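You operate a simulated robot arm through the tools that you are given. There is no shell and no other tool.

You run a simulated two-armed robot. Do the job below in one go: nothing can be reset, and whatever is moved stays where it is left.

JOB
Zero the grey meter at DARK, then bring its reading to about 200.
Fine: swing the blue arm over the seat first and leave it there; press ZERO once; leave the slider at OPEN; use the white knob.

Only the result counts: the job must be done as asked and must still hold three seconds after the hand-in. Knocking over, shifting, dropping, spilling or breaking anything else fails it.

ROBOT AND FRAMES
Two 7-joint arms with two-finger grippers on one trunk that stands fixed in place. Base frame: the origin is at the foot of the trunk, x ahead of it, y to its left, z up. Readings come in m, degrees, newtons and seconds.
The left shoulder is at [0.025, 0.175, 1.363], the right one opposite. With the tool pointing down near the work surface each hand reaches from about 0.1 to 0.82 m from the base axis, measured 20 degrees to its own side. Payload 2.94 kg a hand.
Tool frame (each hand has its own): the origin (TCP) lies between the finger pads and is the grasp point; the fingertips stand 0.03 m ahead of it; z points along the fingers, y is the line along which they close. Largest opening 0.138 m; the body of the gripper starts 0.109 m behind the TCP.
Orientation is that of the tool frame in the base frame, as [roll, pitch, yaw] about the fixed x, y, z axes, in that order (R = Rz(yaw) Ry(pitch) Rx(roll)). With the fingers straight down and closing along the base's y, the tool's x points along the base's -x, its y along +y and its z along -z.

CONTROLS
- The arms move only by the tool move_arm. It takes "left_commands", "right_commands" or both (then of equal length, played together; a hand with none holds still); each is a list of rows, each an object of numbers (a shift or turn left out is 0, a gripper value left out holds the last): "grip": the gripper command, from -1 (fully open) to 1 (shut), values between in proportion; "tx", "ty", "tz": the shift along the tool's x, y, z in units of 25 mm (1.0 is 25 mm); "rx", "ry", "rz": the turn, a rotation vector about the tool's x, y, z in units of 4 degrees (1.0 is 4 degrees). In form: [{"grip": .., "tx": .., "ty": .., "tz": .., "rx": .., "ry": .., "rz": ..}, ...]. A call has 1 to 20 rows; each row shifts and turns the commanded pose from where the row before left it, along the tool's axes as they then stand. A call with a number of a shift or a turn outside -1 to 1 is refused whole. Each row takes 0.2 s and may step no farther than 0.05 m and 8.6 degrees from the row before; otherwise, or with a gripper value out of range, the whole call is refused. Where a pose cannot be reached the arm comes as near as it can. A force on the tool above 50 N (or 10 N above the force at the start of the call, whichever is more), or a blocked arm, ends the call early, and 0.2 s more pass. The fingers move at their own pace and stop on an object; they squeeze with about 43 N. The grip force told is the motor's: it shows also when the fingers shut on nothing. Time passes only in rows, and 0.2 s behind the last, so rows that do not move let the fingers close. The reply holds the time, the measured pose of the TCP, the force on the tool along the base axes, the opening and the grip force, in the units named above and with some noise, with the torque about the TCP (base axes, N m) and any sound that the robot's microphone picked up.
- Cameras (640 x 400 px; columns grow to the right, rows downward): "scene" is now at [0.0666, 0.0262, 1.8416]; the picture's right is [0.30, -0.95, -0.00], its down [-0.67, -0.21, -0.71] and it looks along [0.67, 0.22, -0.71] (base axes); focal length 334 px, centre (320, 200). "left" rides on the left gripper at [0.071, -0.019, -0.146] in its tool frame; the picture's right is [0.26, 0.97, 0.00], its down [-0.85, 0.23, -0.48] and it looks along [-0.46, 0.12, 0.88] (tool axes); focal length 280 px, centre (320, 200). "right" rides on the right gripper at [0.071, 0.019, -0.146] in its tool frame; the picture's right is [-0.26, 0.97, 0.00], its down [-0.85, -0.23, -0.48] and it looks along [-0.46, -0.12, 0.88] (tool axes); focal length 280 px, centre (320, 200).
- get_image(camera): a new picture of that camera. It takes no simulated time.
- lift_body(by): slides the trunk up (or, below 0, down) by that many m; the arms and the scene camera ride with it, the base frame stays. It gives what a move gives, with no picture.
- aim_head(pan, tilt): turns the head with the scene camera to pan (to the left, within 120 degrees either way) and tilt (down, from -29 to 69), counted from straight ahead of the robot. It gives what a move gives.
- probe_pixels(camera, pixels): for up to 12 pixels [column, row] of the newest picture of that camera ("zoom" is the newest enlarged one), the place [x, y, z] in the base frame of the surface seen there, good to about 0.002 m. It takes no simulated time.
- close_up(camera, box): a new picture of the part [left, top, right, bottom] of that camera's present view, enlarged. It takes no simulated time.
- job_done(): hands the job in; it is judged then, once.

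Leave the grippers open and the arms clear of the work at the hand-in unless told otherwise.

The tools are called after "Request:" as name(argument=value, ...) on one line, values as JSON. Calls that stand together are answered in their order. move_arm: Moves the arms, as the interface text tells. Its arguments: {"type":"object","properties":{"left_commands":{"type":"array","items":{"type":"object","properties":{"grip":{"type":"number"},"tx":{"type":"number"},"ty":{"type":"number"},"tz":{"type":"number"},"rx":{"type":"number"},"ry":{"type":"number"},"rz":{"type":"number"}}}},"right_commands":{"type":"array","items":{"type":"object","properties":{"grip":{"type":"number"},"tx":{"type":"number"},"ty":{"type":"number"},"tz":{"type":"number"},"rx":{"type":"number"},"ry":{"type":"number"},"rz":{"type":"number"}}}}},"required":[]} The other tools are called the same way: lift_body (by) slides the trunk up or down; aim_head (pan, tilt) turns the head that bears the scene camera; get_image (camera) takes a picture; probe_pixels (camera, pixels) gives the place of the surface under pixels of a picture; close_up (camera, box) takes an enlarged picture of a part of a camera's view; job_done () hands the job in.

At the start:

```text
clock: 0.0
left_tool_pos: [0.4098, 0.464, 1.3622]
left_tcp_rot: [-179.9, 0.0, -180.0]
left_wrist_force: [0.0, 0.2, -0.1]
left_ft_torque: [0.02, -0.01, 0.01]
left_finger_gap: 0.138
left_finger_force: 0.1
right_tool_pos: [0.5082, 0.0326, 1.3642]
right_tcp_rot: [179.9, 0.0, -179.9]
right_wrist_force: [-0.7, 0.6, 0.0]
right_ft_torque: [-0.01, -0.04, -0.01]
right_finger_gap: 0.1381
right_finger_force: 0.1
trunk travel left (down, up): [-0.525, 0.209]
head pan, tilt: [17.7, 44.9]
```

scene: 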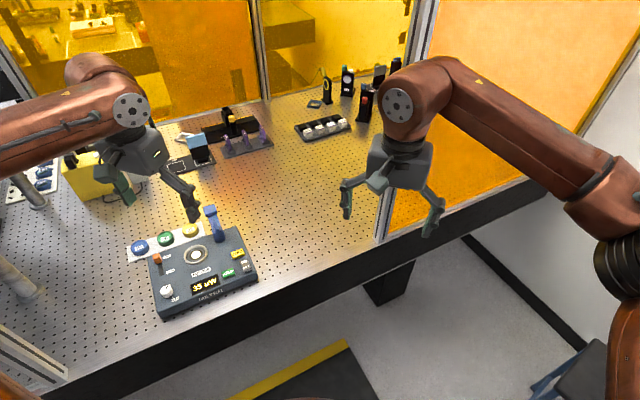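
right: 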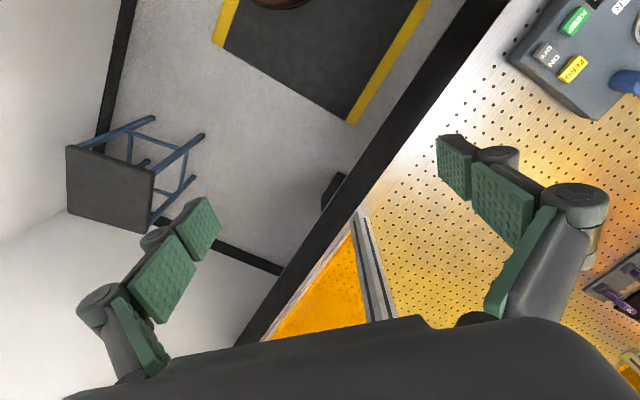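
left: 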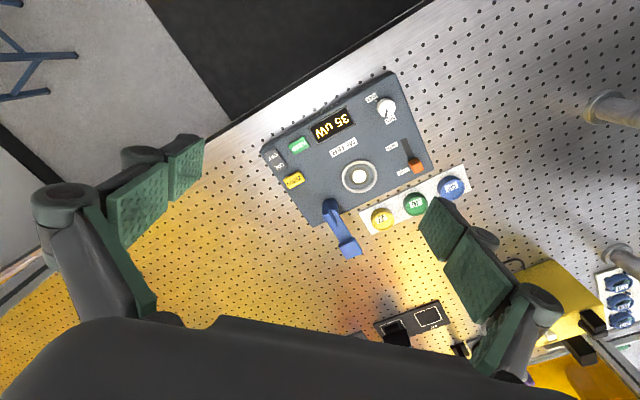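

I see the grey meter box around scene pixels (150-260, 205-320), display reading "35 uW". I'll take enlarged views to read labels.

Request:
close_up(camera="scene", box=[120, 190, 280, 330])

Request:
close_up(camera="left", box=[240, 60, 480, 270])

```text
2.86 times, centred on (200, 260) of scene
```

zoom: 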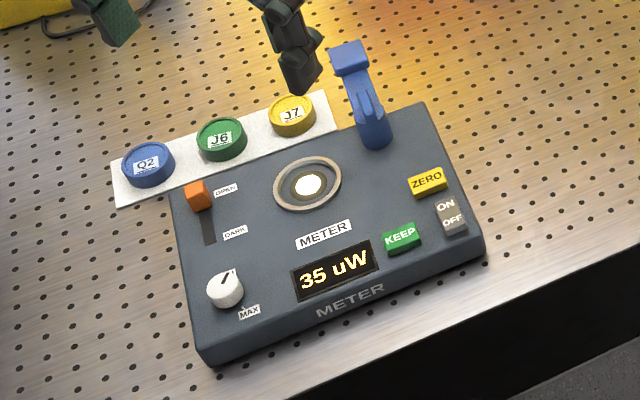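

```text
1.90 times, centred on (360, 165) of left
```

zoom: 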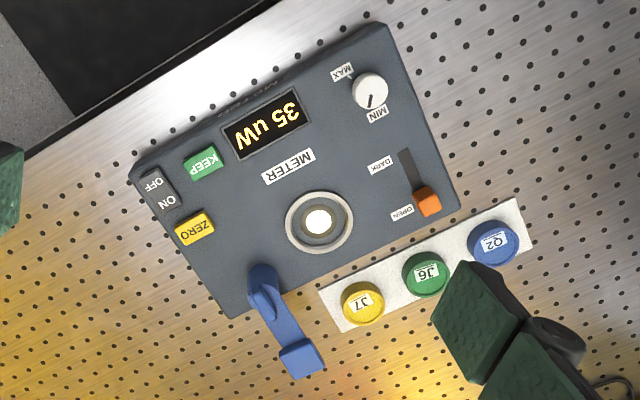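

The meter has an orange slider (at OPEN), white knob (MIN..MAX), ZERO (yellow), KEEP (green), ON/OFF, blue arm on a post, and a ring "seat". I'll probe positions in the zoomed left picture.

Request:
probe_pixels(camera="zoom", pixels=[[194, 229], [200, 162], [318, 222], [265, 285], [302, 358], [283, 320], [428, 202], [407, 160], [370, 90], [362, 303], [160, 190], [262, 125]])

Request:
close_up(camera="left", box=[300, 160, 380, 270])

```text
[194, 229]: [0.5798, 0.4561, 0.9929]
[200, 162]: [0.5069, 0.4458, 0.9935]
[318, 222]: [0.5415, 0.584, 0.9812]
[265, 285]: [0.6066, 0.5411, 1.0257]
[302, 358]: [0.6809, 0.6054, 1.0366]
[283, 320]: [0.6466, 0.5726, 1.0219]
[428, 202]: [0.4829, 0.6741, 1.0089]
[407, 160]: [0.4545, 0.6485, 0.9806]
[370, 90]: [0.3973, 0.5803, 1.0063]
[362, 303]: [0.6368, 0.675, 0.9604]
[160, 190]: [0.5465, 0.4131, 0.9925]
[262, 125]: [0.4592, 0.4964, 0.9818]
```

```text
3.64 times, centred on (340, 215) of left
```

zoom: 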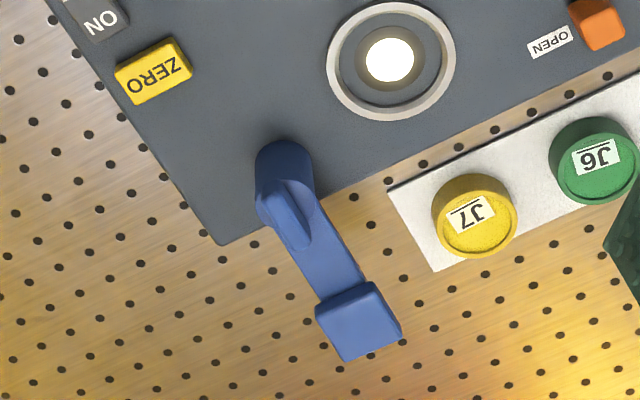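

Probing the blue arm in this enlarged view: hub, fin, arm, end block edges, plus seat ring and table.

Request:
probe_pixels(camera="zoom", pixels=[[283, 155], [265, 170], [300, 160], [285, 200], [300, 235], [330, 260], [345, 300], [380, 300], [340, 340], [390, 320], [357, 320], [310, 300]])

Request:
probe_pixels(camera="left", pixels=[[358, 176], [342, 176], [376, 176], [358, 160], [358, 193], [275, 182], [250, 240], [414, 166], [386, 108], [292, 180], [265, 155], [428, 165]])

```text
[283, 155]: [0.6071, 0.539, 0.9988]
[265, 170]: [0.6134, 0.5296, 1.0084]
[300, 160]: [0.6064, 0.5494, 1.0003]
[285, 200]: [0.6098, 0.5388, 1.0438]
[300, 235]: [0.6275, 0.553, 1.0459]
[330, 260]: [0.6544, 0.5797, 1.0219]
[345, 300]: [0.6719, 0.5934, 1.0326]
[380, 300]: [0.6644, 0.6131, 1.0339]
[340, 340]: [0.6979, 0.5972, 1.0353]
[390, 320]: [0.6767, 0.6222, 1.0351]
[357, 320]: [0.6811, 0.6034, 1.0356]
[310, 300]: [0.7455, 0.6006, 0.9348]
```

```text
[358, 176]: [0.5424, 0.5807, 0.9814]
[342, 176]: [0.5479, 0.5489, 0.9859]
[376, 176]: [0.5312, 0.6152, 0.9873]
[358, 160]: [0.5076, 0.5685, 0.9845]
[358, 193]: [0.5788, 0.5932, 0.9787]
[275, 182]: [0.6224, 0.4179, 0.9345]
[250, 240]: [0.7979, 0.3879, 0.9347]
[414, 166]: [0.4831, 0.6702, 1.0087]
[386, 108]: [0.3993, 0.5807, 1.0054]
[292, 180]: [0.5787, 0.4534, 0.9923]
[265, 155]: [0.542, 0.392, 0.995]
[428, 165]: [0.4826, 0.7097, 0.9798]
```

Table z≈0.935, box top ≈0.98, button tops ≈0.992. Now a tighter scene view to find the box's axes and the slider slot.

Request:
close_up(camera="scene", box=[140, 200, 268, 320])

```text
3.33 times, centred on (204, 260) of scene
```

zoom: 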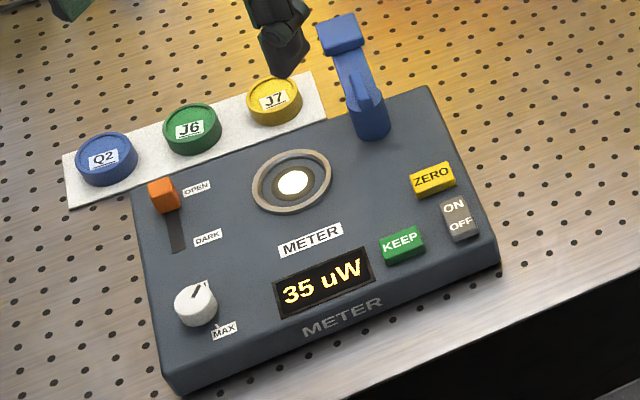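

Request:
probe_pixels(camera="zoom", pixels=[[180, 372], [488, 240], [425, 95], [140, 215], [162, 187], [177, 235], [180, 248], [196, 300], [432, 178], [402, 243], [292, 182], [340, 32]])

Request:
probe_pixels(camera="zoom", pixels=[[148, 185], [178, 182], [152, 207], [165, 205], [182, 207], [412, 172], [450, 167], [455, 183], [414, 192], [370, 115], [355, 80], [372, 133]])

```text
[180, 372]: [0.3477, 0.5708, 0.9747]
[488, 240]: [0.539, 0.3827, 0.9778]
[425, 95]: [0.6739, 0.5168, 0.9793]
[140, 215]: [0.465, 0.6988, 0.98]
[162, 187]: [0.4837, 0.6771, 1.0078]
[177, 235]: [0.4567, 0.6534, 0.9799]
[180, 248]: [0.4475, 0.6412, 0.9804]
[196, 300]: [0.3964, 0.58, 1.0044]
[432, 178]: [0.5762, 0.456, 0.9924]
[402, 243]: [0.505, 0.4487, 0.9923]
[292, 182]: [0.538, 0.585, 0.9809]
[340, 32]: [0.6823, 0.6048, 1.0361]
```

```text
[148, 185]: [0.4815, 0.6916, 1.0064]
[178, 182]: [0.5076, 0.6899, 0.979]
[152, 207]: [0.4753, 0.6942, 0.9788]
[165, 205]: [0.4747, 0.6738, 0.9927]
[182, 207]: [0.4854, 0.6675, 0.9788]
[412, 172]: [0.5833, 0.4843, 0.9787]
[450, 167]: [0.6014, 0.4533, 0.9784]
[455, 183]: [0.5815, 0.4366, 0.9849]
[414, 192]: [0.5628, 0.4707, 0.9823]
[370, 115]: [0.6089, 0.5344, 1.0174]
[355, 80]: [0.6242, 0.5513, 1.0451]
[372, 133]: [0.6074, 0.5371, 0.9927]
```

The box is turned about 45°: "right" along (0.71,-0.71), "back" along (0.71,0.71). The blue arm's hub is near (0.615,0.543), its end block at (0.681,0.603,1.036); seat centre at (0.540,0.584). I'll rotate the left hand 45° to align with the box, close its fingers and lower it some, well above everything.

Request:
move_arm(left_commands=[{"grip": 1, "rz": -0.9375, "tz": 0.4}, {"grip": 1, "rz": -0.9375, "tz": 0.4}, {"grip": 1, "rz": -0.9375, "tz": 0.4}, {"grip": 1, "rz": -0.9375, "tz": 0.4}, {"grip": 1, "rz": -0.9375, "tz": 0.4}, {"grip": 1, "rz": -0.9375, "tz": 0.4}, {"grip": 1, "rz": -0.9375, "tz": 0.4}, {"grip": 1, "rz": -0.9375, "tz": 0.4}, {"grip": 1, "rz": -0.9375, "tz": 0.4}, {"grip": 1, "rz": -0.9375, "tz": 0.4}, {"grip": 1, "rz": -0.9375, "tz": 0.4}, {"grip": 1, "rz": -0.9375, "tz": 0.4}])

```text
clock: 2.6
left_tool_pos: [0.4103, 0.4641, 1.2339]
left_tcp_rot: [-180.0, -0.1, -135.0]
left_wrist_force: [0.0, -0.3, 0.5]
left_ft_torque: [-0.01, -0.01, -0.02]
left_finger_gap: 0.0001
left_finger_force: 28.4
right_tool_pos: [0.5087, 0.0345, 1.355]
right_tcp_rot: [180.0, 0.0, 180.0]
right_wrist_force: [-0.9, -0.8, 0.9]
right_ft_torque: [0.01, -0.01, 0.02]
right_finger_gap: 0.1379
right_finger_force: 0.0
trunk travel left (down, up): [-0.525, 0.209]
head pan, tilt: [17.7, 44.9]
```

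The hand is aligned (yaw -135). I'll look with both cameras.

Request:
get_image(camera="left")

Request:
get_image(camera="scene")

```text
taken
```

left: 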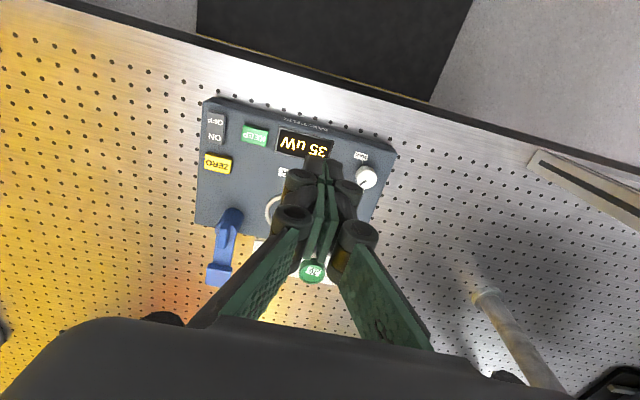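

```text
taken
```

scene: 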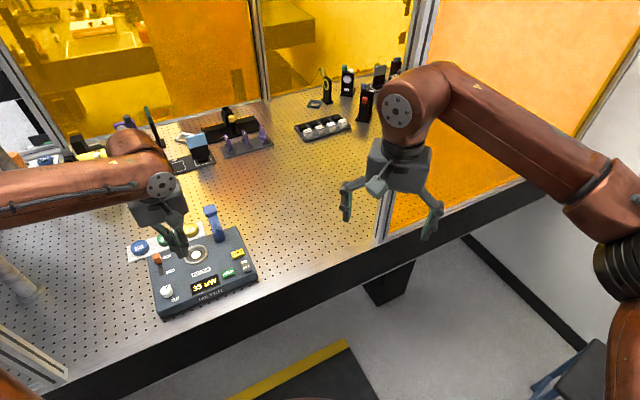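

Left-camera view confirms the fingers are shut; the blue arm (pixels ~(222,250)) lies to the back. I'll move the hand above the right side of the blue arm, around (0.683, 0.553), z≈1.14.

Request:
move_arm(left_commands=[{"grip": 1, "tx": -0.786, "ty": -0.401, "tz": 0.277}, {"tx": -0.786, "ty": -0.401, "tz": 0.277}, {"tx": -0.786, "ty": -0.401, "tz": 0.277}, {"tx": -0.786, "ty": -0.401, "tz": 0.277}, {"tx": -0.786, "ty": -0.401, "tz": 0.277}, {"tx": -0.786, "ty": -0.401, "tz": 0.277}, {"tx": -0.786, "ty": -0.401, "tz": 0.277}, {"tx": -0.786, "ty": -0.401, "tz": 0.277}, {"tx": -0.786, "ty": -0.401, "tz": 0.277}, {"tx": -0.786, "ty": -0.401, "tz": 0.277}, {"tx": -0.786, "ty": -0.401, "tz": 0.277}, {"tx": -0.786, "ty": -0.401, "tz": 0.277}, {"tx": -0.786, "ty": -0.401, "tz": 0.277}])

Request:
get_image(camera="scene")

Request:
get_image(camera="left")

```text
clock: 5.4
left_tool_pos: [0.5922, 0.5374, 1.172]
left_tcp_rot: [-179.9, 0.1, -135.0]
left_wrist_force: [0.0, -0.2, 0.1]
left_ft_torque: [0.0, -0.04, 0.01]
left_finger_gap: 0.0
left_finger_force: 28.5
left hand out of reach, approached as far as the arm can: row 9, 10, 11, 12, 13
right_tool_pos: [0.5091, 0.0329, 1.3562]
right_tcp_rot: [179.9, 0.0, 180.0]
right_wrist_force: [0.0, -0.1, 0.2]
right_ft_torque: [-0.02, 0.02, 0.02]
right_finger_gap: 0.1381
right_finger_force: 0.1
trunk travel left (down, up): [-0.525, 0.209]
head pan, tilt: [17.7, 44.9]
```

```text
taken
```

scene: 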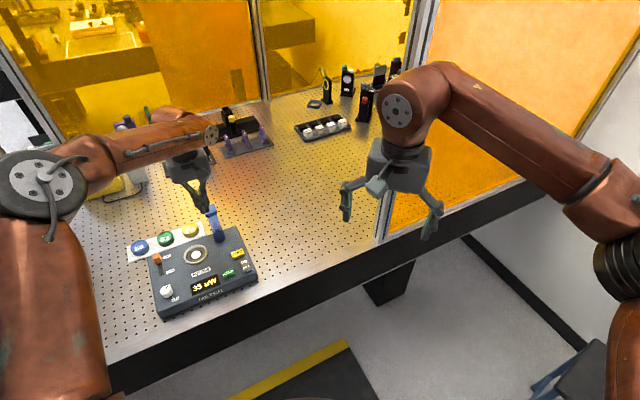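

```text
taken
```

left: 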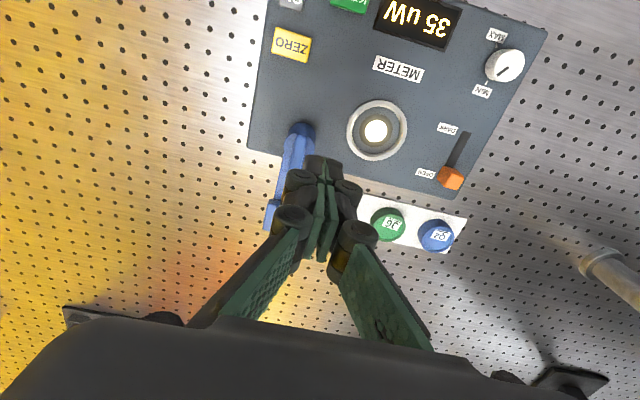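

The hand stopped short at (0.592,0.537,1.172), out of reach from this trunk height. I'll back the hand off toward the robot and up before lowering the trunk for better reach; first a small back-off to learn where the commanded pose stands.

Request:
move_arm(left_commands=[{"tx": 0.8}, {"tx": 0.8}])

```text
clock: 6.0
left_tool_pos: [0.5617, 0.5075, 1.1735]
left_tcp_rot: [-180.0, -0.1, -135.0]
left_wrist_force: [0.0, 0.3, -0.6]
left_ft_torque: [0.01, 0.02, -0.02]
left_finger_gap: 0.0
left_finger_force: 28.4
right_tool_pos: [0.509, 0.0335, 1.3566]
right_tcp_rot: [179.9, 0.0, 180.0]
right_wrist_force: [-0.3, 0.1, -0.5]
right_ft_torque: [-0.04, 0.0, 0.02]
right_finger_gap: 0.1381
right_finger_force: 0.0
trunk travel left (down, up): [-0.525, 0.209]
head pan, tilt: [17.7, 44.9]
```

The commanded pose follows the actual one. I'll shift right (to about (0.61,0.46)) and then descend to z≈1.07 to see if reach is better lower down; nothing is near the tips there (ZERO top at 0.992).

Request:
move_arm(left_commands=[{"ty": -0.68}, {"ty": -0.68}, {"ty": -0.68}, {"ty": -0.68}, {"tz": 0.8}, {"tz": 0.8}, {"tz": 0.8}, {"tz": 0.8}, {"tz": 0.8}])

Request:
get_image(camera="scene")

Request:
get_image(camera="left")

```text
clock: 8.0
left_tool_pos: [0.5623, 0.4644, 1.0905]
left_tcp_rot: [-179.9, 0.2, -135.0]
left_wrist_force: [-0.3, 0.1, 0.0]
left_ft_torque: [0.04, 0.02, -0.02]
left_finger_gap: 0.0
left_finger_force: 28.3
left hand out of reach, approached as far as the arm can: row 3, 4, 5, 6, 7, 8, 9
right_tool_pos: [0.5088, 0.0342, 1.3568]
right_tcp_rot: [179.9, 0.0, 180.0]
right_wrist_force: [-0.1, -0.2, 0.0]
right_ft_torque: [-0.02, -0.02, 0.0]
right_finger_gap: 0.1377
right_finger_force: 0.0
trunk travel left (down, up): [-0.525, 0.209]
head pan, tilt: [17.7, 44.9]
```

```text
taken
```

scene: 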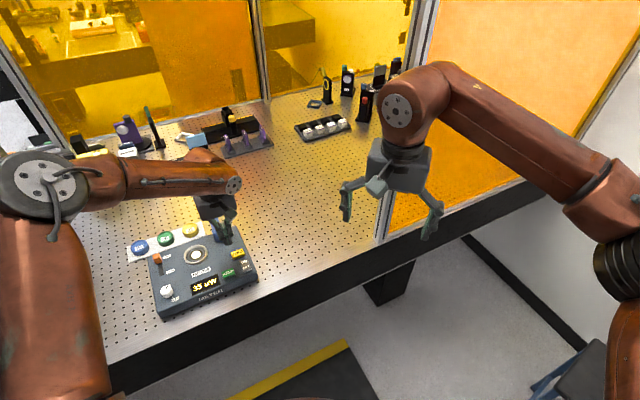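

```text
taken
```

left: 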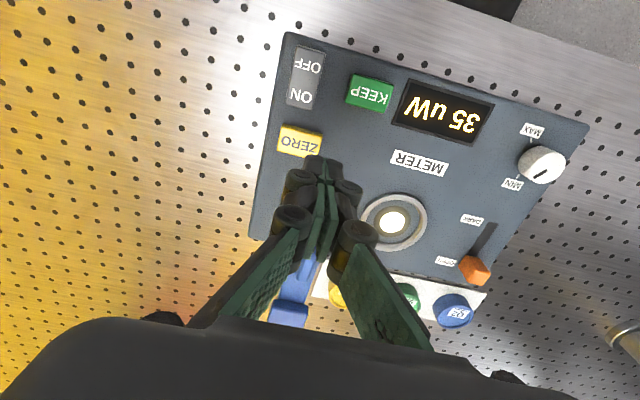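

Lower is worse at this trunk height, so I'll lower the trunk. First I raise both hands 0.1 m so they keep their clearance, then lower by 0.1 m, repeating.

Request:
move_arm(left_commands=[{"tz": -1}, {"tz": -1}, {"tz": -1}, {"tz": -1}, {"tz": -1}, {"tz": -1}], right_commands=[{"tz": -0.8}, {"tz": -0.8}, {"tz": -0.8}, {"tz": -0.8}, {"tz": -0.8}, {"tz": -0.8}])

Request:
lift_body(by=-0.12)

Request:
get_image(camera="scene")

```text
clock: 9.4
left_tool_pos: [0.5621, 0.4635, 1.2422]
left_tcp_rot: [-180.0, 0.0, -135.0]
left_wrist_force: [-0.4, -0.3, -1.0]
left_ft_torque: [0.03, -0.04, -0.04]
left_finger_gap: 0.0
left_finger_force: 28.4
right_tool_pos: [0.5072, 0.0326, 1.4766]
right_tcp_rot: [179.8, 0.1, -179.9]
right_wrist_force: [-0.7, 0.3, 0.3]
right_ft_torque: [0.01, -0.03, 0.02]
right_finger_gap: 0.1378
right_finger_force: 0.0
trunk travel left (down, up): [-0.525, 0.209]
head pan, tilt: [17.7, 44.9]
```

```text
clock: 10.9
left_tool_pos: [0.5624, 0.464, 1.1212]
left_tcp_rot: [-179.9, -0.2, -135.0]
left_wrist_force: [-0.3, 0.7, 0.2]
left_ft_torque: [-0.04, -0.03, 0.0]
left_finger_gap: 0.0
left_finger_force: 28.1
right_tool_pos: [0.5086, 0.0325, 1.3574]
right_tcp_rot: [179.9, 0.0, -180.0]
right_wrist_force: [0.4, -0.1, -0.5]
right_ft_torque: [0.01, -0.02, 0.02]
right_finger_gap: 0.1379
right_finger_force: 0.1
trunk travel left (down, up): [-0.405, 0.329]
head pan, tilt: [17.7, 44.9]
```

```text
taken
```

scene: 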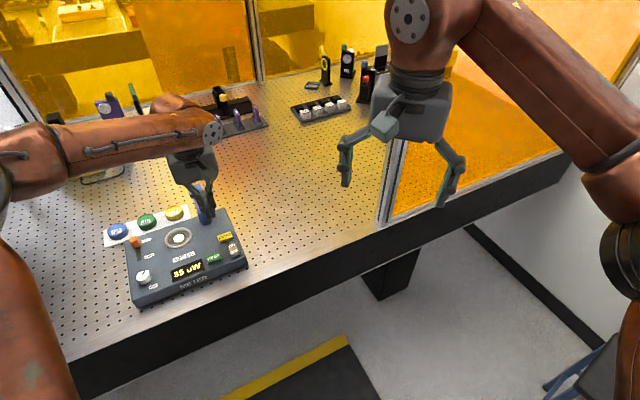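

Good. Again raise both hands 0.12 and lower the trunk another 0.12.

Request:
move_arm(left_commands=[{"tz": -0.8}, {"tz": -0.8}, {"tz": -0.8}, {"tz": -0.8}, {"tz": -0.8}, {"tz": -0.8}], right_commands=[{"tz": -0.5}, {"tz": -0.5}, {"tz": -0.5}, {"tz": -0.5}, {"tz": -0.5}, {"tz": -0.5}])

Request:
lift_body(by=-0.12)

Request:
get_image(camera="scene")

Request:
get_image(camera="left")

```text
clock: 12.3
left_tool_pos: [0.5621, 0.4633, 1.2424]
left_tcp_rot: [180.0, 0.0, -135.0]
left_wrist_force: [1.0, 0.2, -0.7]
left_ft_torque: [0.0, -0.03, 0.0]
left_finger_gap: 0.0001
left_finger_force: 28.5
right_tool_pos: [0.5078, 0.0325, 1.4312]
right_tcp_rot: [179.9, 0.0, -179.9]
right_wrist_force: [-0.5, -0.1, 0.1]
right_ft_torque: [0.0, -0.02, -0.03]
right_finger_gap: 0.1382
right_finger_force: 0.1
trunk travel left (down, up): [-0.405, 0.329]
head pan, tilt: [17.7, 44.9]
```

```text
clock: 13.8
left_tool_pos: [0.5627, 0.4639, 1.1217]
left_tcp_rot: [-179.9, 0.0, -135.0]
left_wrist_force: [0.3, 0.4, 0.4]
left_ft_torque: [0.0, -0.01, 0.0]
left_finger_gap: 0.0002
left_finger_force: 28.3
right_tool_pos: [0.5083, 0.0331, 1.313]
right_tcp_rot: [179.9, 0.1, -180.0]
right_wrist_force: [-0.2, 0.7, -0.1]
right_ft_torque: [-0.02, -0.02, 0.01]
right_finger_gap: 0.138
right_finger_force: 0.1
trunk travel left (down, up): [-0.285, 0.449]
head pan, tilt: [17.7, 44.9]
```

```text
taken
```

scene: 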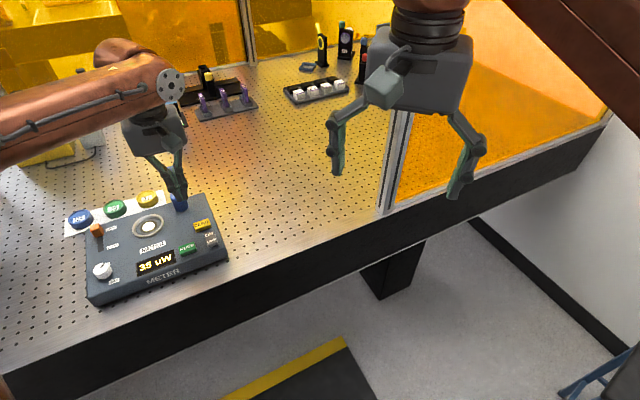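

```text
taken
```

left: 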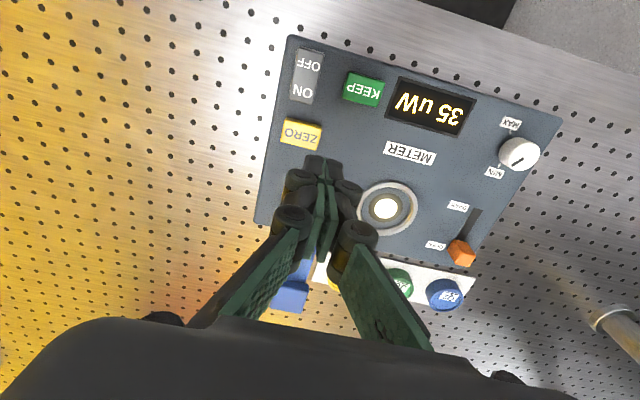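

Now shoulder is ~1.12 high. I'll pan the head to centre the meter, and move the left hand at z≈1.12 (tips 1.09, above the fin top 1.046) to the right side of the blue arm.

Request:
aim_head(pan=40, tilt=40)

Request:
move_arm(left_commands=[{"tx": -0.846, "ty": -0.126}, {"tx": -0.846, "ty": -0.126}, {"tx": -0.846, "ty": -0.126}, {"tx": -0.846, "ty": -0.126}, {"tx": -0.846, "ty": -0.126}, {"tx": -0.846, "ty": -0.126}, {"tx": -0.846, "ty": -0.126}])

Request:
get_image(camera="scene")

Request:
get_image(camera="left")

```text
clock: 14.7
left_tool_pos: [0.5632, 0.4643, 1.1207]
left_tcp_rot: [180.0, 0.0, -135.0]
left_wrist_force: [-0.7, -0.7, 0.1]
left_ft_torque: [-0.03, -0.03, -0.02]
left_finger_gap: 0.0
left_finger_force: 28.1
right_tool_pos: [0.5095, 0.0334, 1.311]
right_tcp_rot: [179.8, 0.0, 180.0]
right_wrist_force: [-0.2, 0.6, 0.3]
right_ft_torque: [0.0, 0.0, -0.02]
right_finger_gap: 0.138
right_finger_force: 0.0
trunk travel left (down, up): [-0.285, 0.449]
head pan, tilt: [40.0, 40.0]
```

```text
clock: 16.3
left_tool_pos: [0.6514, 0.5462, 1.1114]
left_tcp_rot: [179.9, 0.1, -134.9]
left_wrist_force: [-0.3, 0.4, 0.1]
left_ft_torque: [0.03, 0.02, 0.01]
left_finger_gap: 0.0
left_finger_force: 28.4
left hand out of reach, approached as far as the arm can: row 6, 7
right_tool_pos: [0.5095, 0.0337, 1.3114]
right_tcp_rot: [179.8, -0.1, 179.9]
right_wrist_force: [-0.3, 0.9, 0.2]
right_ft_torque: [-0.01, 0.02, 0.01]
right_finger_gap: 0.1378
right_finger_force: 0.0
trunk travel left (down, up): [-0.285, 0.449]
head pan, tilt: [40.0, 40.0]
```

```text
taken
```

scene: 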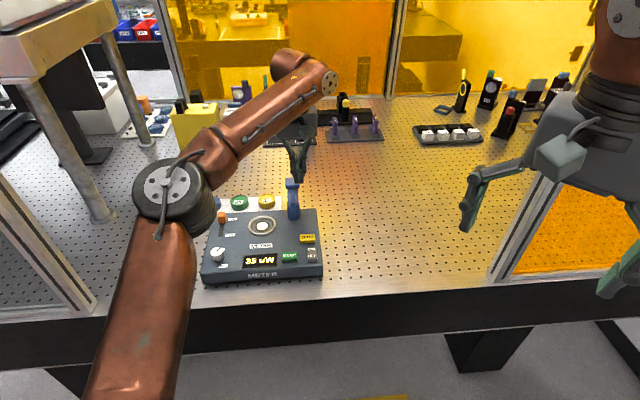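

```text
taken
```

left: 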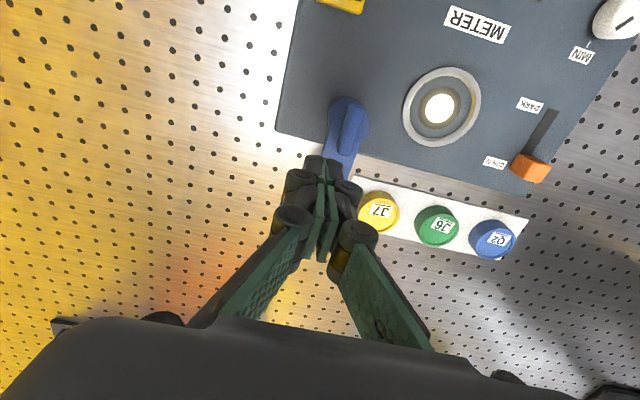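

The hand reached (0.651,0.546) — not enough (I need ~(0.683,0.553)). I'll raise it a bit, tilt the fingers outward 12° (about tool y), then lower the trunk 0.06 more.

Request:
move_arm(left_commands=[{"tz": -0.8}, {"tz": -0.8}, {"tz": -0.8}, {"ry": -1}, {"ry": -1}, {"ry": -1}])

Request:
lift_body(by=-0.06)

Request:
get_image(camera="scene")

```text
clock: 17.7
left_tool_pos: [0.6328, 0.5434, 1.1615]
left_tcp_rot: [-179.9, 12.1, -134.9]
left_wrist_force: [0.4, -0.1, 0.7]
left_ft_torque: [-0.01, -0.01, 0.03]
left_finger_gap: 0.0
left_finger_force: 28.4
left hand out of reach, approached as far as the arm can: row 1, 2, 3
right_tool_pos: [0.5087, 0.0341, 1.3117]
right_tcp_rot: [179.9, 0.0, -180.0]
right_wrist_force: [-0.5, -0.4, -0.2]
right_ft_torque: [-0.01, 0.0, -0.05]
right_finger_gap: 0.1379
right_finger_force: 0.1
trunk travel left (down, up): [-0.285, 0.449]
head pan, tilt: [40.0, 40.0]
```

```text
clock: 18.7
left_tool_pos: [0.6328, 0.5414, 1.1026]
left_tcp_rot: [-179.9, 12.1, -134.9]
left_wrist_force: [-1.0, -0.1, -0.3]
left_ft_torque: [0.01, -0.01, 0.01]
left_finger_gap: 0.0
left_finger_force: 29.4
right_tool_pos: [0.5084, 0.0335, 1.2519]
right_tcp_rot: [179.8, 0.2, 180.0]
right_wrist_force: [-0.7, -0.8, 0.4]
right_ft_torque: [0.0, -0.02, 0.02]
right_finger_gap: 0.138
right_finger_force: 0.0
trunk travel left (down, up): [-0.225, 0.509]
head pan, tilt: [40.0, 40.0]
```

```text
taken
```

scene: 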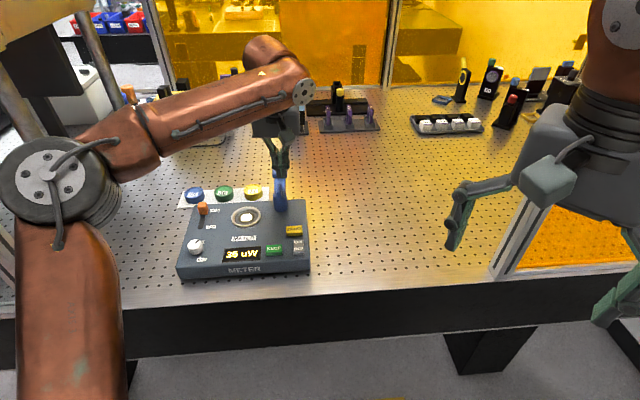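

Tilted 12° outward, TCP (0.633,0.541,1.103). Moving outward/right to beside the blue arm, still above it.

Request:
move_arm(left_commands=[{"tx": -0.531, "ty": -0.365, "tz": 0.113}, {"tx": -0.531, "ty": -0.365, "tz": 0.113}, {"tx": -0.531, "ty": -0.365, "tz": 0.113}])

Request:
get_image(camera="left")

Request:
close_up(camera="scene", box=[170, 70, 330, 290])

```text
clock: 19.5
left_tool_pos: [0.6846, 0.5506, 1.1032]
left_tcp_rot: [179.9, 11.9, -135.0]
left_wrist_force: [0.5, 0.3, -0.9]
left_ft_torque: [-0.01, 0.02, 0.0]
left_finger_gap: 0.0
left_finger_force: 28.7
right_tool_pos: [0.5117, 0.0342, 1.2515]
right_tcp_rot: [179.9, -0.1, 179.9]
right_wrist_force: [0.7, 0.1, -0.8]
right_ft_torque: [-0.01, 0.05, 0.0]
right_finger_gap: 0.138
right_finger_force: 0.0
trunk travel left (down, up): [-0.225, 0.509]
head pan, tilt: [40.0, 40.0]
```

```text
taken
```

left: 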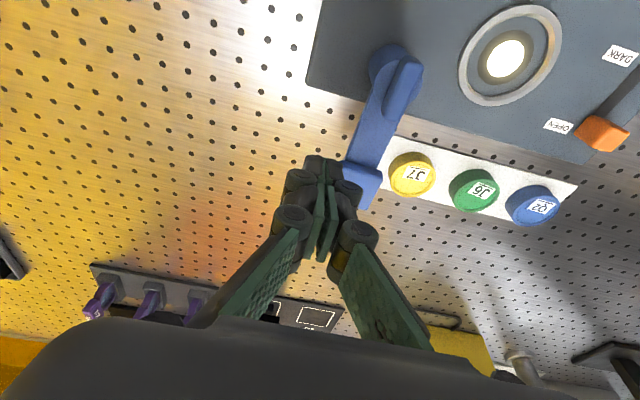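

```text
1.82 times, centred on (250, 180) of scene
```

zoom: 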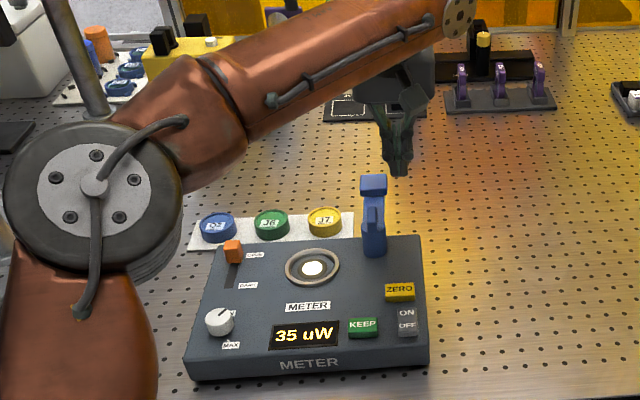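

Reached above the spot. Let me measure the arm again from this view: hub near (385,55), fin top (408,75), arm (372,135), block (365,180), seat (505,58).

Request:
close_up(camera="left", box=[330, 0, 490, 220])

Request:
close_up(camera="scene", box=[240, 150, 320, 230])

```text
1.82 times, centred on (410, 110) of left
```

zoom: 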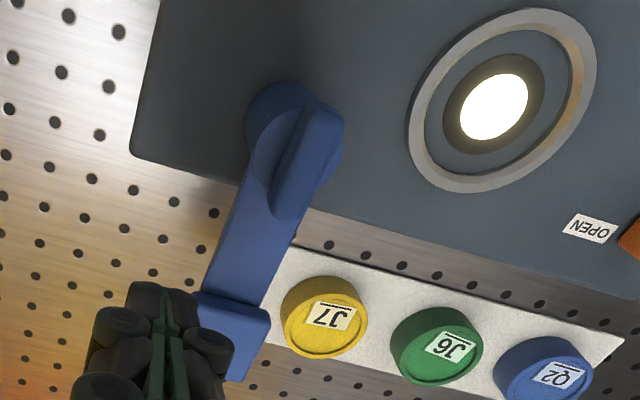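

```text
5.00 times, centred on (280, 190) of scene
```

zoom: 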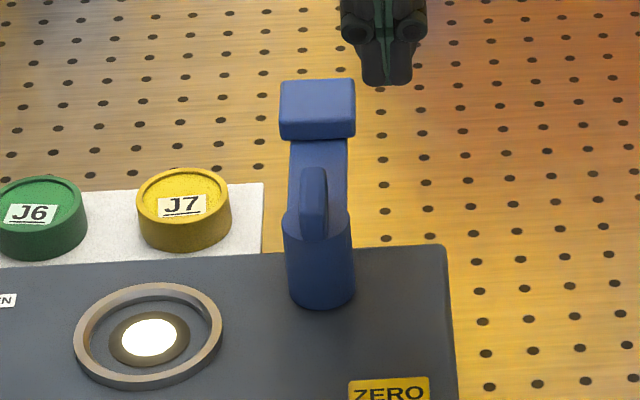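

Request:
probe_pixels(camera="zoom", pixels=[[320, 270], [292, 265], [348, 262], [284, 88], [350, 86], [318, 105], [318, 130], [294, 165], [343, 165], [313, 175], [313, 220], [350, 140]])

```text
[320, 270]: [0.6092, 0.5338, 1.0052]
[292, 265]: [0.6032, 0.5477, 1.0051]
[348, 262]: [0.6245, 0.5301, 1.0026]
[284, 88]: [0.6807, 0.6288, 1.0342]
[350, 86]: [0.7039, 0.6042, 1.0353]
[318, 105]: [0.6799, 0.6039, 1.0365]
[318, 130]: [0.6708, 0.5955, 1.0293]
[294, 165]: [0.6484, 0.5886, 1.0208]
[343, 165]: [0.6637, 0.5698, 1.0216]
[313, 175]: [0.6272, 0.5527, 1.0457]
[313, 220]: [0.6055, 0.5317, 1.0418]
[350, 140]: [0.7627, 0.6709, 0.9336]
```

Arm geometry in box axes (b=back, r=right): hub at b=0.823,r=0.053, arm along +b, block at b≈0.911, seat at b=0.795,r=-0.030 → a swing of ≈109° leftwards. The hand is beside the arm with ~18 mm clearance. I'll descend straight to tip height ≈1.003.

Request:
move_arm(left_commands=[{"tx": 0.148, "tz": 0.694}, {"tx": 0.148, "tz": 0.694}, {"tx": 0.148, "tz": 0.694}, {"tx": 0.148, "tz": 0.694}])

Request:
get_image(camera="left")

Request:
close_up(camera="scene", box=[230, 130, 340, 230])

```text
clock: 20.5
left_tool_pos: [0.6825, 0.5521, 1.0313]
left_tcp_rot: [180.0, 12.1, -135.0]
left_wrist_force: [-0.3, 0.3, -0.2]
left_ft_torque: [0.03, 0.03, 0.01]
left_finger_gap: 0.0002
left_finger_force: 28.9
right_tool_pos: [0.5105, 0.0342, 1.2502]
right_tcp_rot: [179.9, 0.0, -180.0]
right_wrist_force: [0.7, 0.2, 1.0]
right_ft_torque: [-0.01, 0.0, 0.04]
right_finger_gap: 0.1381
right_finger_force: 0.0
trunk travel left (down, up): [-0.225, 0.509]
head pan, tilt: [40.0, 40.0]
```

```text
taken
```

left: 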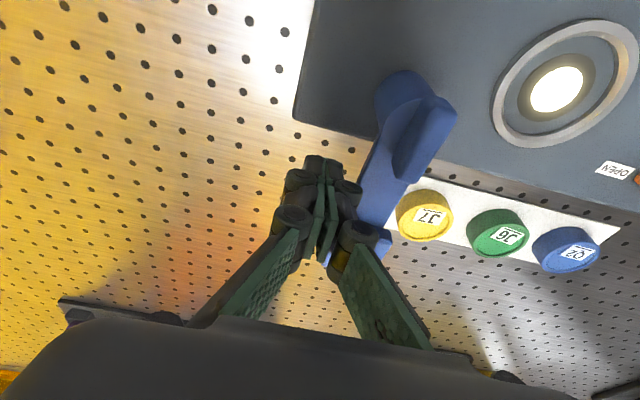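

```text
4.00 times, centred on (285, 180) of scene
```

zoom: 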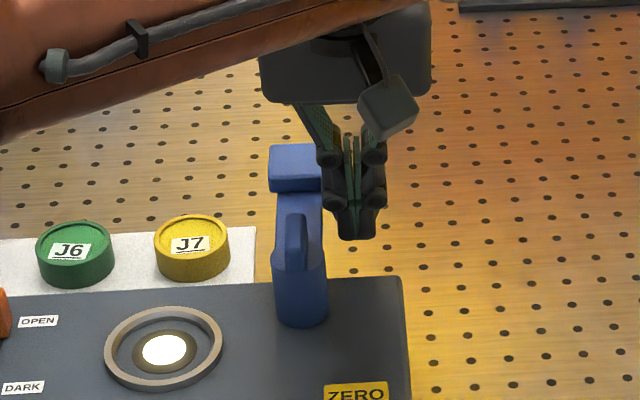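

Tips at z≈1.002 beside the beam, clear. Now push the arm leftwards along the arc to about 30°, then check.

Request:
move_arm(left_commands=[{"tx": 0.02, "ty": 0.368, "tz": -0.004}, {"tx": 0.02, "ty": 0.24}, {"tx": -0.106, "ty": 0.28, "tz": 0.022}, {"tx": -0.067, "ty": 0.292, "tz": 0.014}, {"tx": -0.031, "ty": 0.296, "tz": 0.007}, {"tx": 0.008, "ty": 0.3}])

Request:
close_up(camera="scene", box=[230, 130, 340, 230])

Request:
get_image(camera="left")

```text
clock: 21.9
left_tool_pos: [0.6527, 0.5861, 1.0307]
left_tcp_rot: [180.0, 12.0, -135.0]
left_wrist_force: [0.5, -0.3, -0.3]
left_ft_torque: [0.0, -0.02, 0.01]
left_finger_gap: 0.0001
left_finger_force: 27.7
right_tool_pos: [0.5086, 0.0341, 1.2513]
right_tcp_rot: [179.9, 0.0, 179.9]
right_wrist_force: [-0.3, -0.3, 0.3]
right_ft_torque: [0.0, -0.01, -0.01]
right_finger_gap: 0.138
right_finger_force: 0.0
trunk travel left (down, up): [-0.225, 0.509]
head pan, tilt: [40.0, 40.0]
```

```text
4.00 times, centred on (285, 180) of scene
```

zoom: 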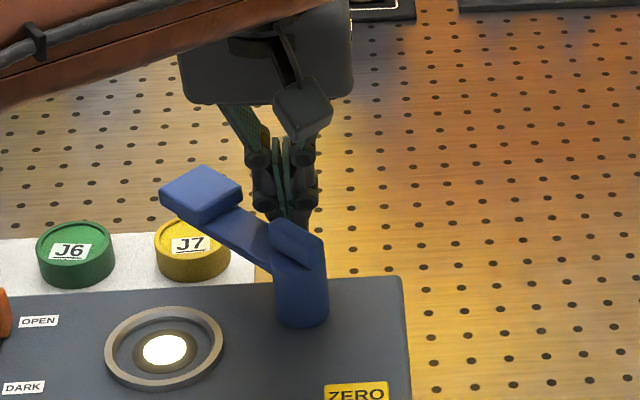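

```text
taken
```

left: 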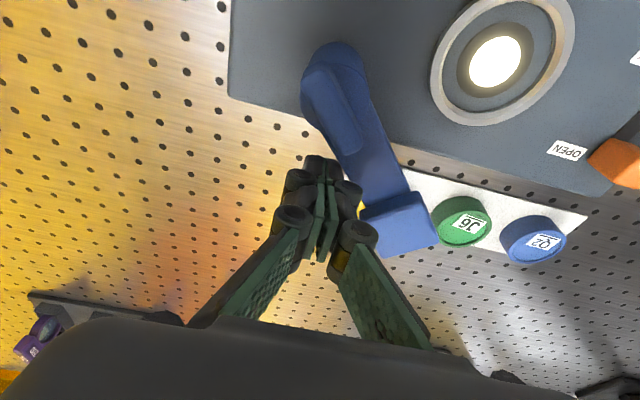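

The arm swings freely, now about 40°. I'll measure its angle at block (200,185).

Request:
probe_pixels(camera="zoom", pixels=[[200, 187], [165, 192], [202, 168], [240, 183], [202, 212], [250, 245]])

```text
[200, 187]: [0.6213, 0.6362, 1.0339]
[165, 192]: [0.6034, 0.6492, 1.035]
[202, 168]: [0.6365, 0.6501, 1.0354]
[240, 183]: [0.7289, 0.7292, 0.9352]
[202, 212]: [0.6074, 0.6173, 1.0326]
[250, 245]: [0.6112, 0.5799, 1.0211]
```

Arm angle is ≈43°. Continue the arc to nominal 90°, then check again.

Request:
move_arm(left_commands=[{"tx": 0.063, "ty": 0.352, "tz": -0.013}, {"tx": 0.102, "ty": 0.296, "tz": -0.022}, {"tx": 0.137, "ty": 0.28, "tz": -0.029}, {"tx": 0.156, "ty": 0.228, "tz": -0.033}, {"tx": 0.203, "ty": 0.236, "tz": -0.043}, {"tx": 0.203, "ty": 0.176, "tz": -0.043}])

Request:
close_up(camera="scene", box=[200, 140, 320, 240])

Request:
get_image(camera="left")

```text
clock: 23.3
left_tool_pos: [0.6099, 0.5989, 1.0307]
left_tcp_rot: [180.0, 12.0, -134.9]
left_wrist_force: [0.5, -0.4, -0.1]
left_ft_torque: [-0.04, 0.04, 0.0]
left_finger_gap: 0.0004
left_finger_force: 28.4
right_tool_pos: [0.5089, 0.0331, 1.2515]
right_tcp_rot: [179.9, -0.1, -180.0]
right_wrist_force: [-0.6, -0.1, 0.1]
right_ft_torque: [-0.01, 0.02, 0.02]
right_finger_gap: 0.1382
right_finger_force: 0.0
trunk travel left (down, up): [-0.225, 0.509]
head pan, tilt: [40.0, 40.0]
```

```text
4.00 times, centred on (260, 190) of scene
```

zoom: 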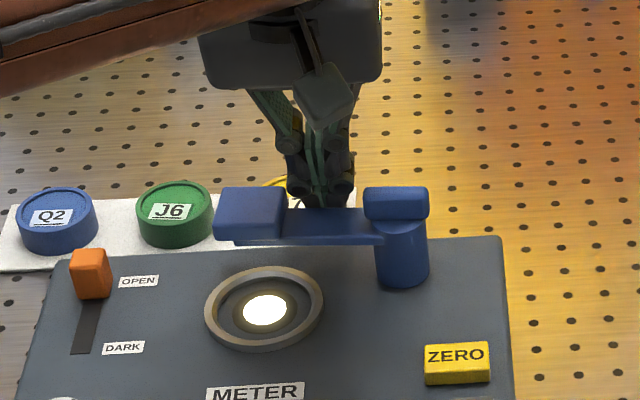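

```text
taken
```

left: 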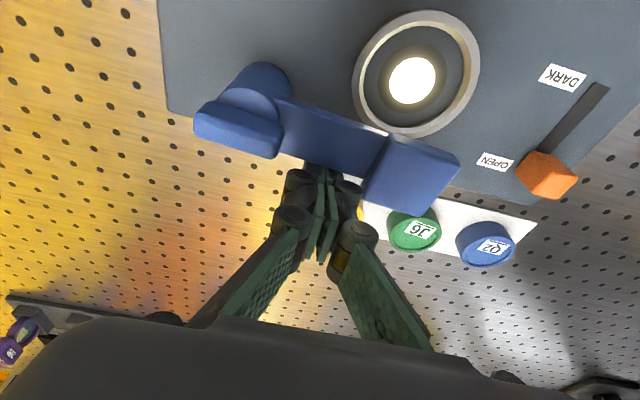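

Arm is at about 90°. Measuring the block's top.

Request:
probe_pixels(camera="zoom", pixels=[[250, 208], [222, 192], [280, 192], [275, 217], [218, 217], [330, 220], [395, 200], [265, 310], [232, 310], [298, 310]])

```text
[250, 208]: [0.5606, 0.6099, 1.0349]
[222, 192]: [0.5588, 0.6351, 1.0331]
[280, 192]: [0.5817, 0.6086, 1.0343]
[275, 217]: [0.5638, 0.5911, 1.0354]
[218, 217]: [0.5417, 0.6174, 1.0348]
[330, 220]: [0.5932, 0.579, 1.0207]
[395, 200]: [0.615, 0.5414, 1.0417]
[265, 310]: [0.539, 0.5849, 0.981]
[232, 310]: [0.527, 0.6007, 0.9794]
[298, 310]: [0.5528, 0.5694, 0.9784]
```

Arm is at ≈85°; target ≈108° (block over the seat). Push gently to ≈100°.

Request:
move_arm(left_commands=[{"tx": 0.13, "ty": 0.063, "tz": -0.028}, {"tx": 0.13, "ty": 0.063, "tz": -0.028}, {"tx": 0.13, "ty": 0.063, "tz": -0.028}, {"tx": 0.13, "ty": 0.063, "tz": -0.028}])

Request:
close_up(camera="scene", box=[200, 140, 320, 240])

```text
clock: 24.3
left_tool_pos: [0.5968, 0.5936, 1.0301]
left_tcp_rot: [-180.0, 11.9, -135.0]
left_wrist_force: [-0.4, -0.3, 0.8]
left_ft_torque: [-0.01, -0.01, 0.01]
left_finger_gap: 0.0
left_finger_force: 28.0
right_tool_pos: [0.5108, 0.0342, 1.2507]
right_tcp_rot: [179.8, 0.0, 180.0]
right_wrist_force: [-0.6, -0.6, -0.6]
right_ft_torque: [0.03, 0.01, -0.01]
right_finger_gap: 0.1382
right_finger_force: 0.0
trunk travel left (down, up): [-0.225, 0.509]
head pan, tilt: [40.0, 40.0]
```

```text
4.00 times, centred on (260, 190) of scene
```

zoom: 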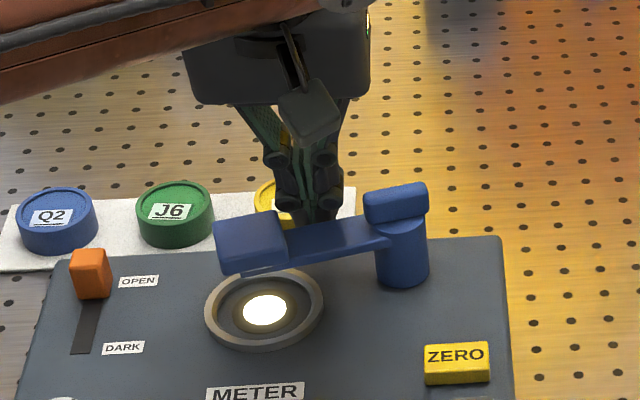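

Close: continue a bit more toward 108°.

Request:
move_arm(left_commands=[{"tx": 0.106, "ty": 0.036, "tz": -0.022}, {"tx": 0.106, "ty": 0.036, "tz": -0.022}, {"tx": 0.06, "ty": 0.02, "tz": -0.012}, {}])

Request:
close_up(camera="scene", box=[200, 140, 320, 240])

Request:
get_image(camera="left")

```text
clock: 25.3
left_tool_pos: [0.5911, 0.5898, 1.03]
left_tcp_rot: [-180.0, 12.1, -135.1]
left_wrist_force: [6.3, 4.6, 3.0]
left_ft_torque: [-0.04, -0.03, 0.1]
left_finger_gap: 0.0
left_finger_force: 28.2
right_tool_pos: [0.5109, 0.0334, 1.2511]
right_tcp_rot: [179.9, -0.1, 180.0]
right_wrist_force: [0.0, 0.5, -0.3]
right_ft_torque: [0.04, -0.03, 0.01]
right_finger_gap: 0.138
right_finger_force: 0.0
trunk travel left (down, up): [-0.225, 0.509]
head pan, tilt: [40.0, 40.0]
```

```text
4.00 times, centred on (260, 190) of scene
```

zoom: 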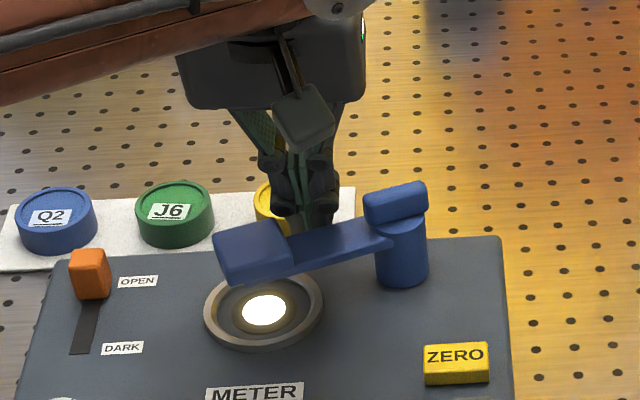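

```text
taken
```

left: 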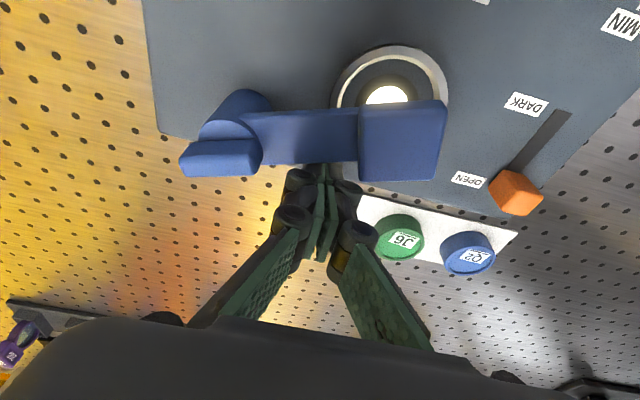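

A push-back of ~8 N appeared — perhaps a stop. Measure the arm's angle now.

Request:
probe_pixels(camera="zoom", pixels=[[218, 236], [270, 224], [288, 245], [230, 260], [252, 240], [340, 235], [395, 200], [265, 310], [230, 278], [285, 255]])

```text
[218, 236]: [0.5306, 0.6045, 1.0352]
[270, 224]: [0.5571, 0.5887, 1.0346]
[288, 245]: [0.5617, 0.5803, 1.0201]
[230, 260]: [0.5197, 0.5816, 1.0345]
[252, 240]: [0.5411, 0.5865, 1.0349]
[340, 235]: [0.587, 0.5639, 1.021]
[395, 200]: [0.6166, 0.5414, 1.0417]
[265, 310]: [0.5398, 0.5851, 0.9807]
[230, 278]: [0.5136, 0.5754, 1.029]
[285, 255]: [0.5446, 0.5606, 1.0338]
```

Block centre ≈(0.538,0.584) vs seat (0.540,0.584): the arm is right over the seat. Back the fingers off and lift.

Request:
move_arm(left_commands=[{"tx": -0.4, "tz": 0.085}, {"tx": -0.5, "tz": 0.106}, {"tx": -0.166, "tz": -0.782}, {"tx": -0.166, "tz": -0.782}, {"tx": -0.166, "tz": -0.782}, {"tx": -0.166, "tz": -0.782}])

Request:
get_image(camera="scene")

Request:
close_up(camera="scene", box=[170, 150, 330, 290])

```text
clock: 26.7
left_tool_pos: [0.6073, 0.6057, 1.1126]
left_tcp_rot: [-180.0, 12.1, -135.2]
left_wrist_force: [0.0, -0.8, -0.2]
left_ft_torque: [-0.02, 0.0, -0.03]
left_finger_gap: 0.0001
left_finger_force: 28.4
right_tool_pos: [0.5085, 0.0336, 1.2506]
right_tcp_rot: [179.9, 0.0, -180.0]
right_wrist_force: [-0.3, 0.0, -0.5]
right_ft_torque: [0.01, -0.01, 0.0]
right_finger_gap: 0.1379
right_finger_force: 0.1
trunk travel left (down, up): [-0.225, 0.509]
head pan, tilt: [40.0, 40.0]
```

```text
taken
```

scene: 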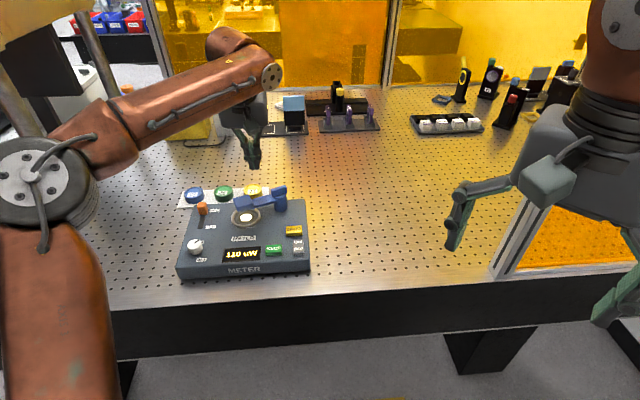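

```text
2.86 times, centred on (250, 220) of scene
```

zoom: 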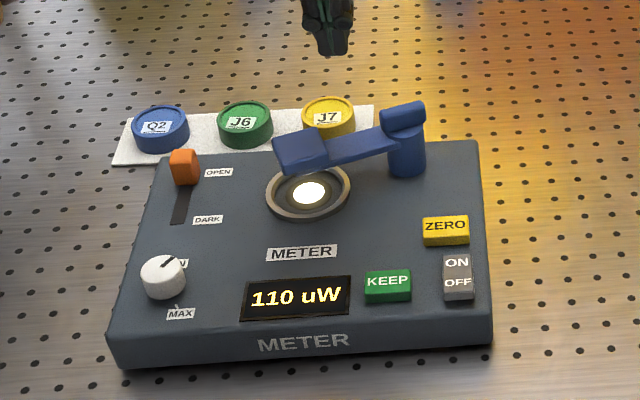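

The reading went from 35 to 110 uW with the arm over the seat. Next: the slider to DARK. Probing slider, slot and labels in this zoom.

Request:
probe_pixels(camera="zoom", pixels=[[218, 172], [208, 219], [183, 156], [170, 153], [197, 153], [184, 178], [182, 195], [180, 220], [178, 223], [300, 148], [400, 112], [390, 118]])

Request:
close_up(camera="scene", box=[175, 180, 235, 270])

```text
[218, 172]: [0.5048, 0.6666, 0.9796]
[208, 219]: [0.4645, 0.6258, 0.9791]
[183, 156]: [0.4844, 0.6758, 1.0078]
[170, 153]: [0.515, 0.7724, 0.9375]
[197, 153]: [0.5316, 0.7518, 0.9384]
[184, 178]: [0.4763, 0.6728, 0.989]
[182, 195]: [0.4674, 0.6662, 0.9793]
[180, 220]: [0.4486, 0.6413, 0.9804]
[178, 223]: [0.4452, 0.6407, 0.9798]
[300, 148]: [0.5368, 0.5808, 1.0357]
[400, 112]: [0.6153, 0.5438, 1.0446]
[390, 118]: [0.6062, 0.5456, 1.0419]
```

```text
4.44 times, centred on (205, 225) of scene
```

zoom: 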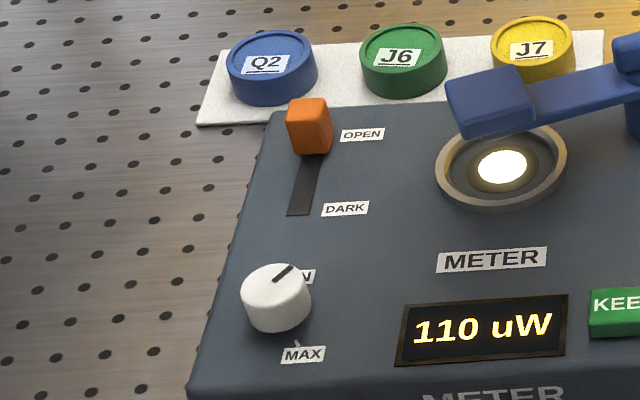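

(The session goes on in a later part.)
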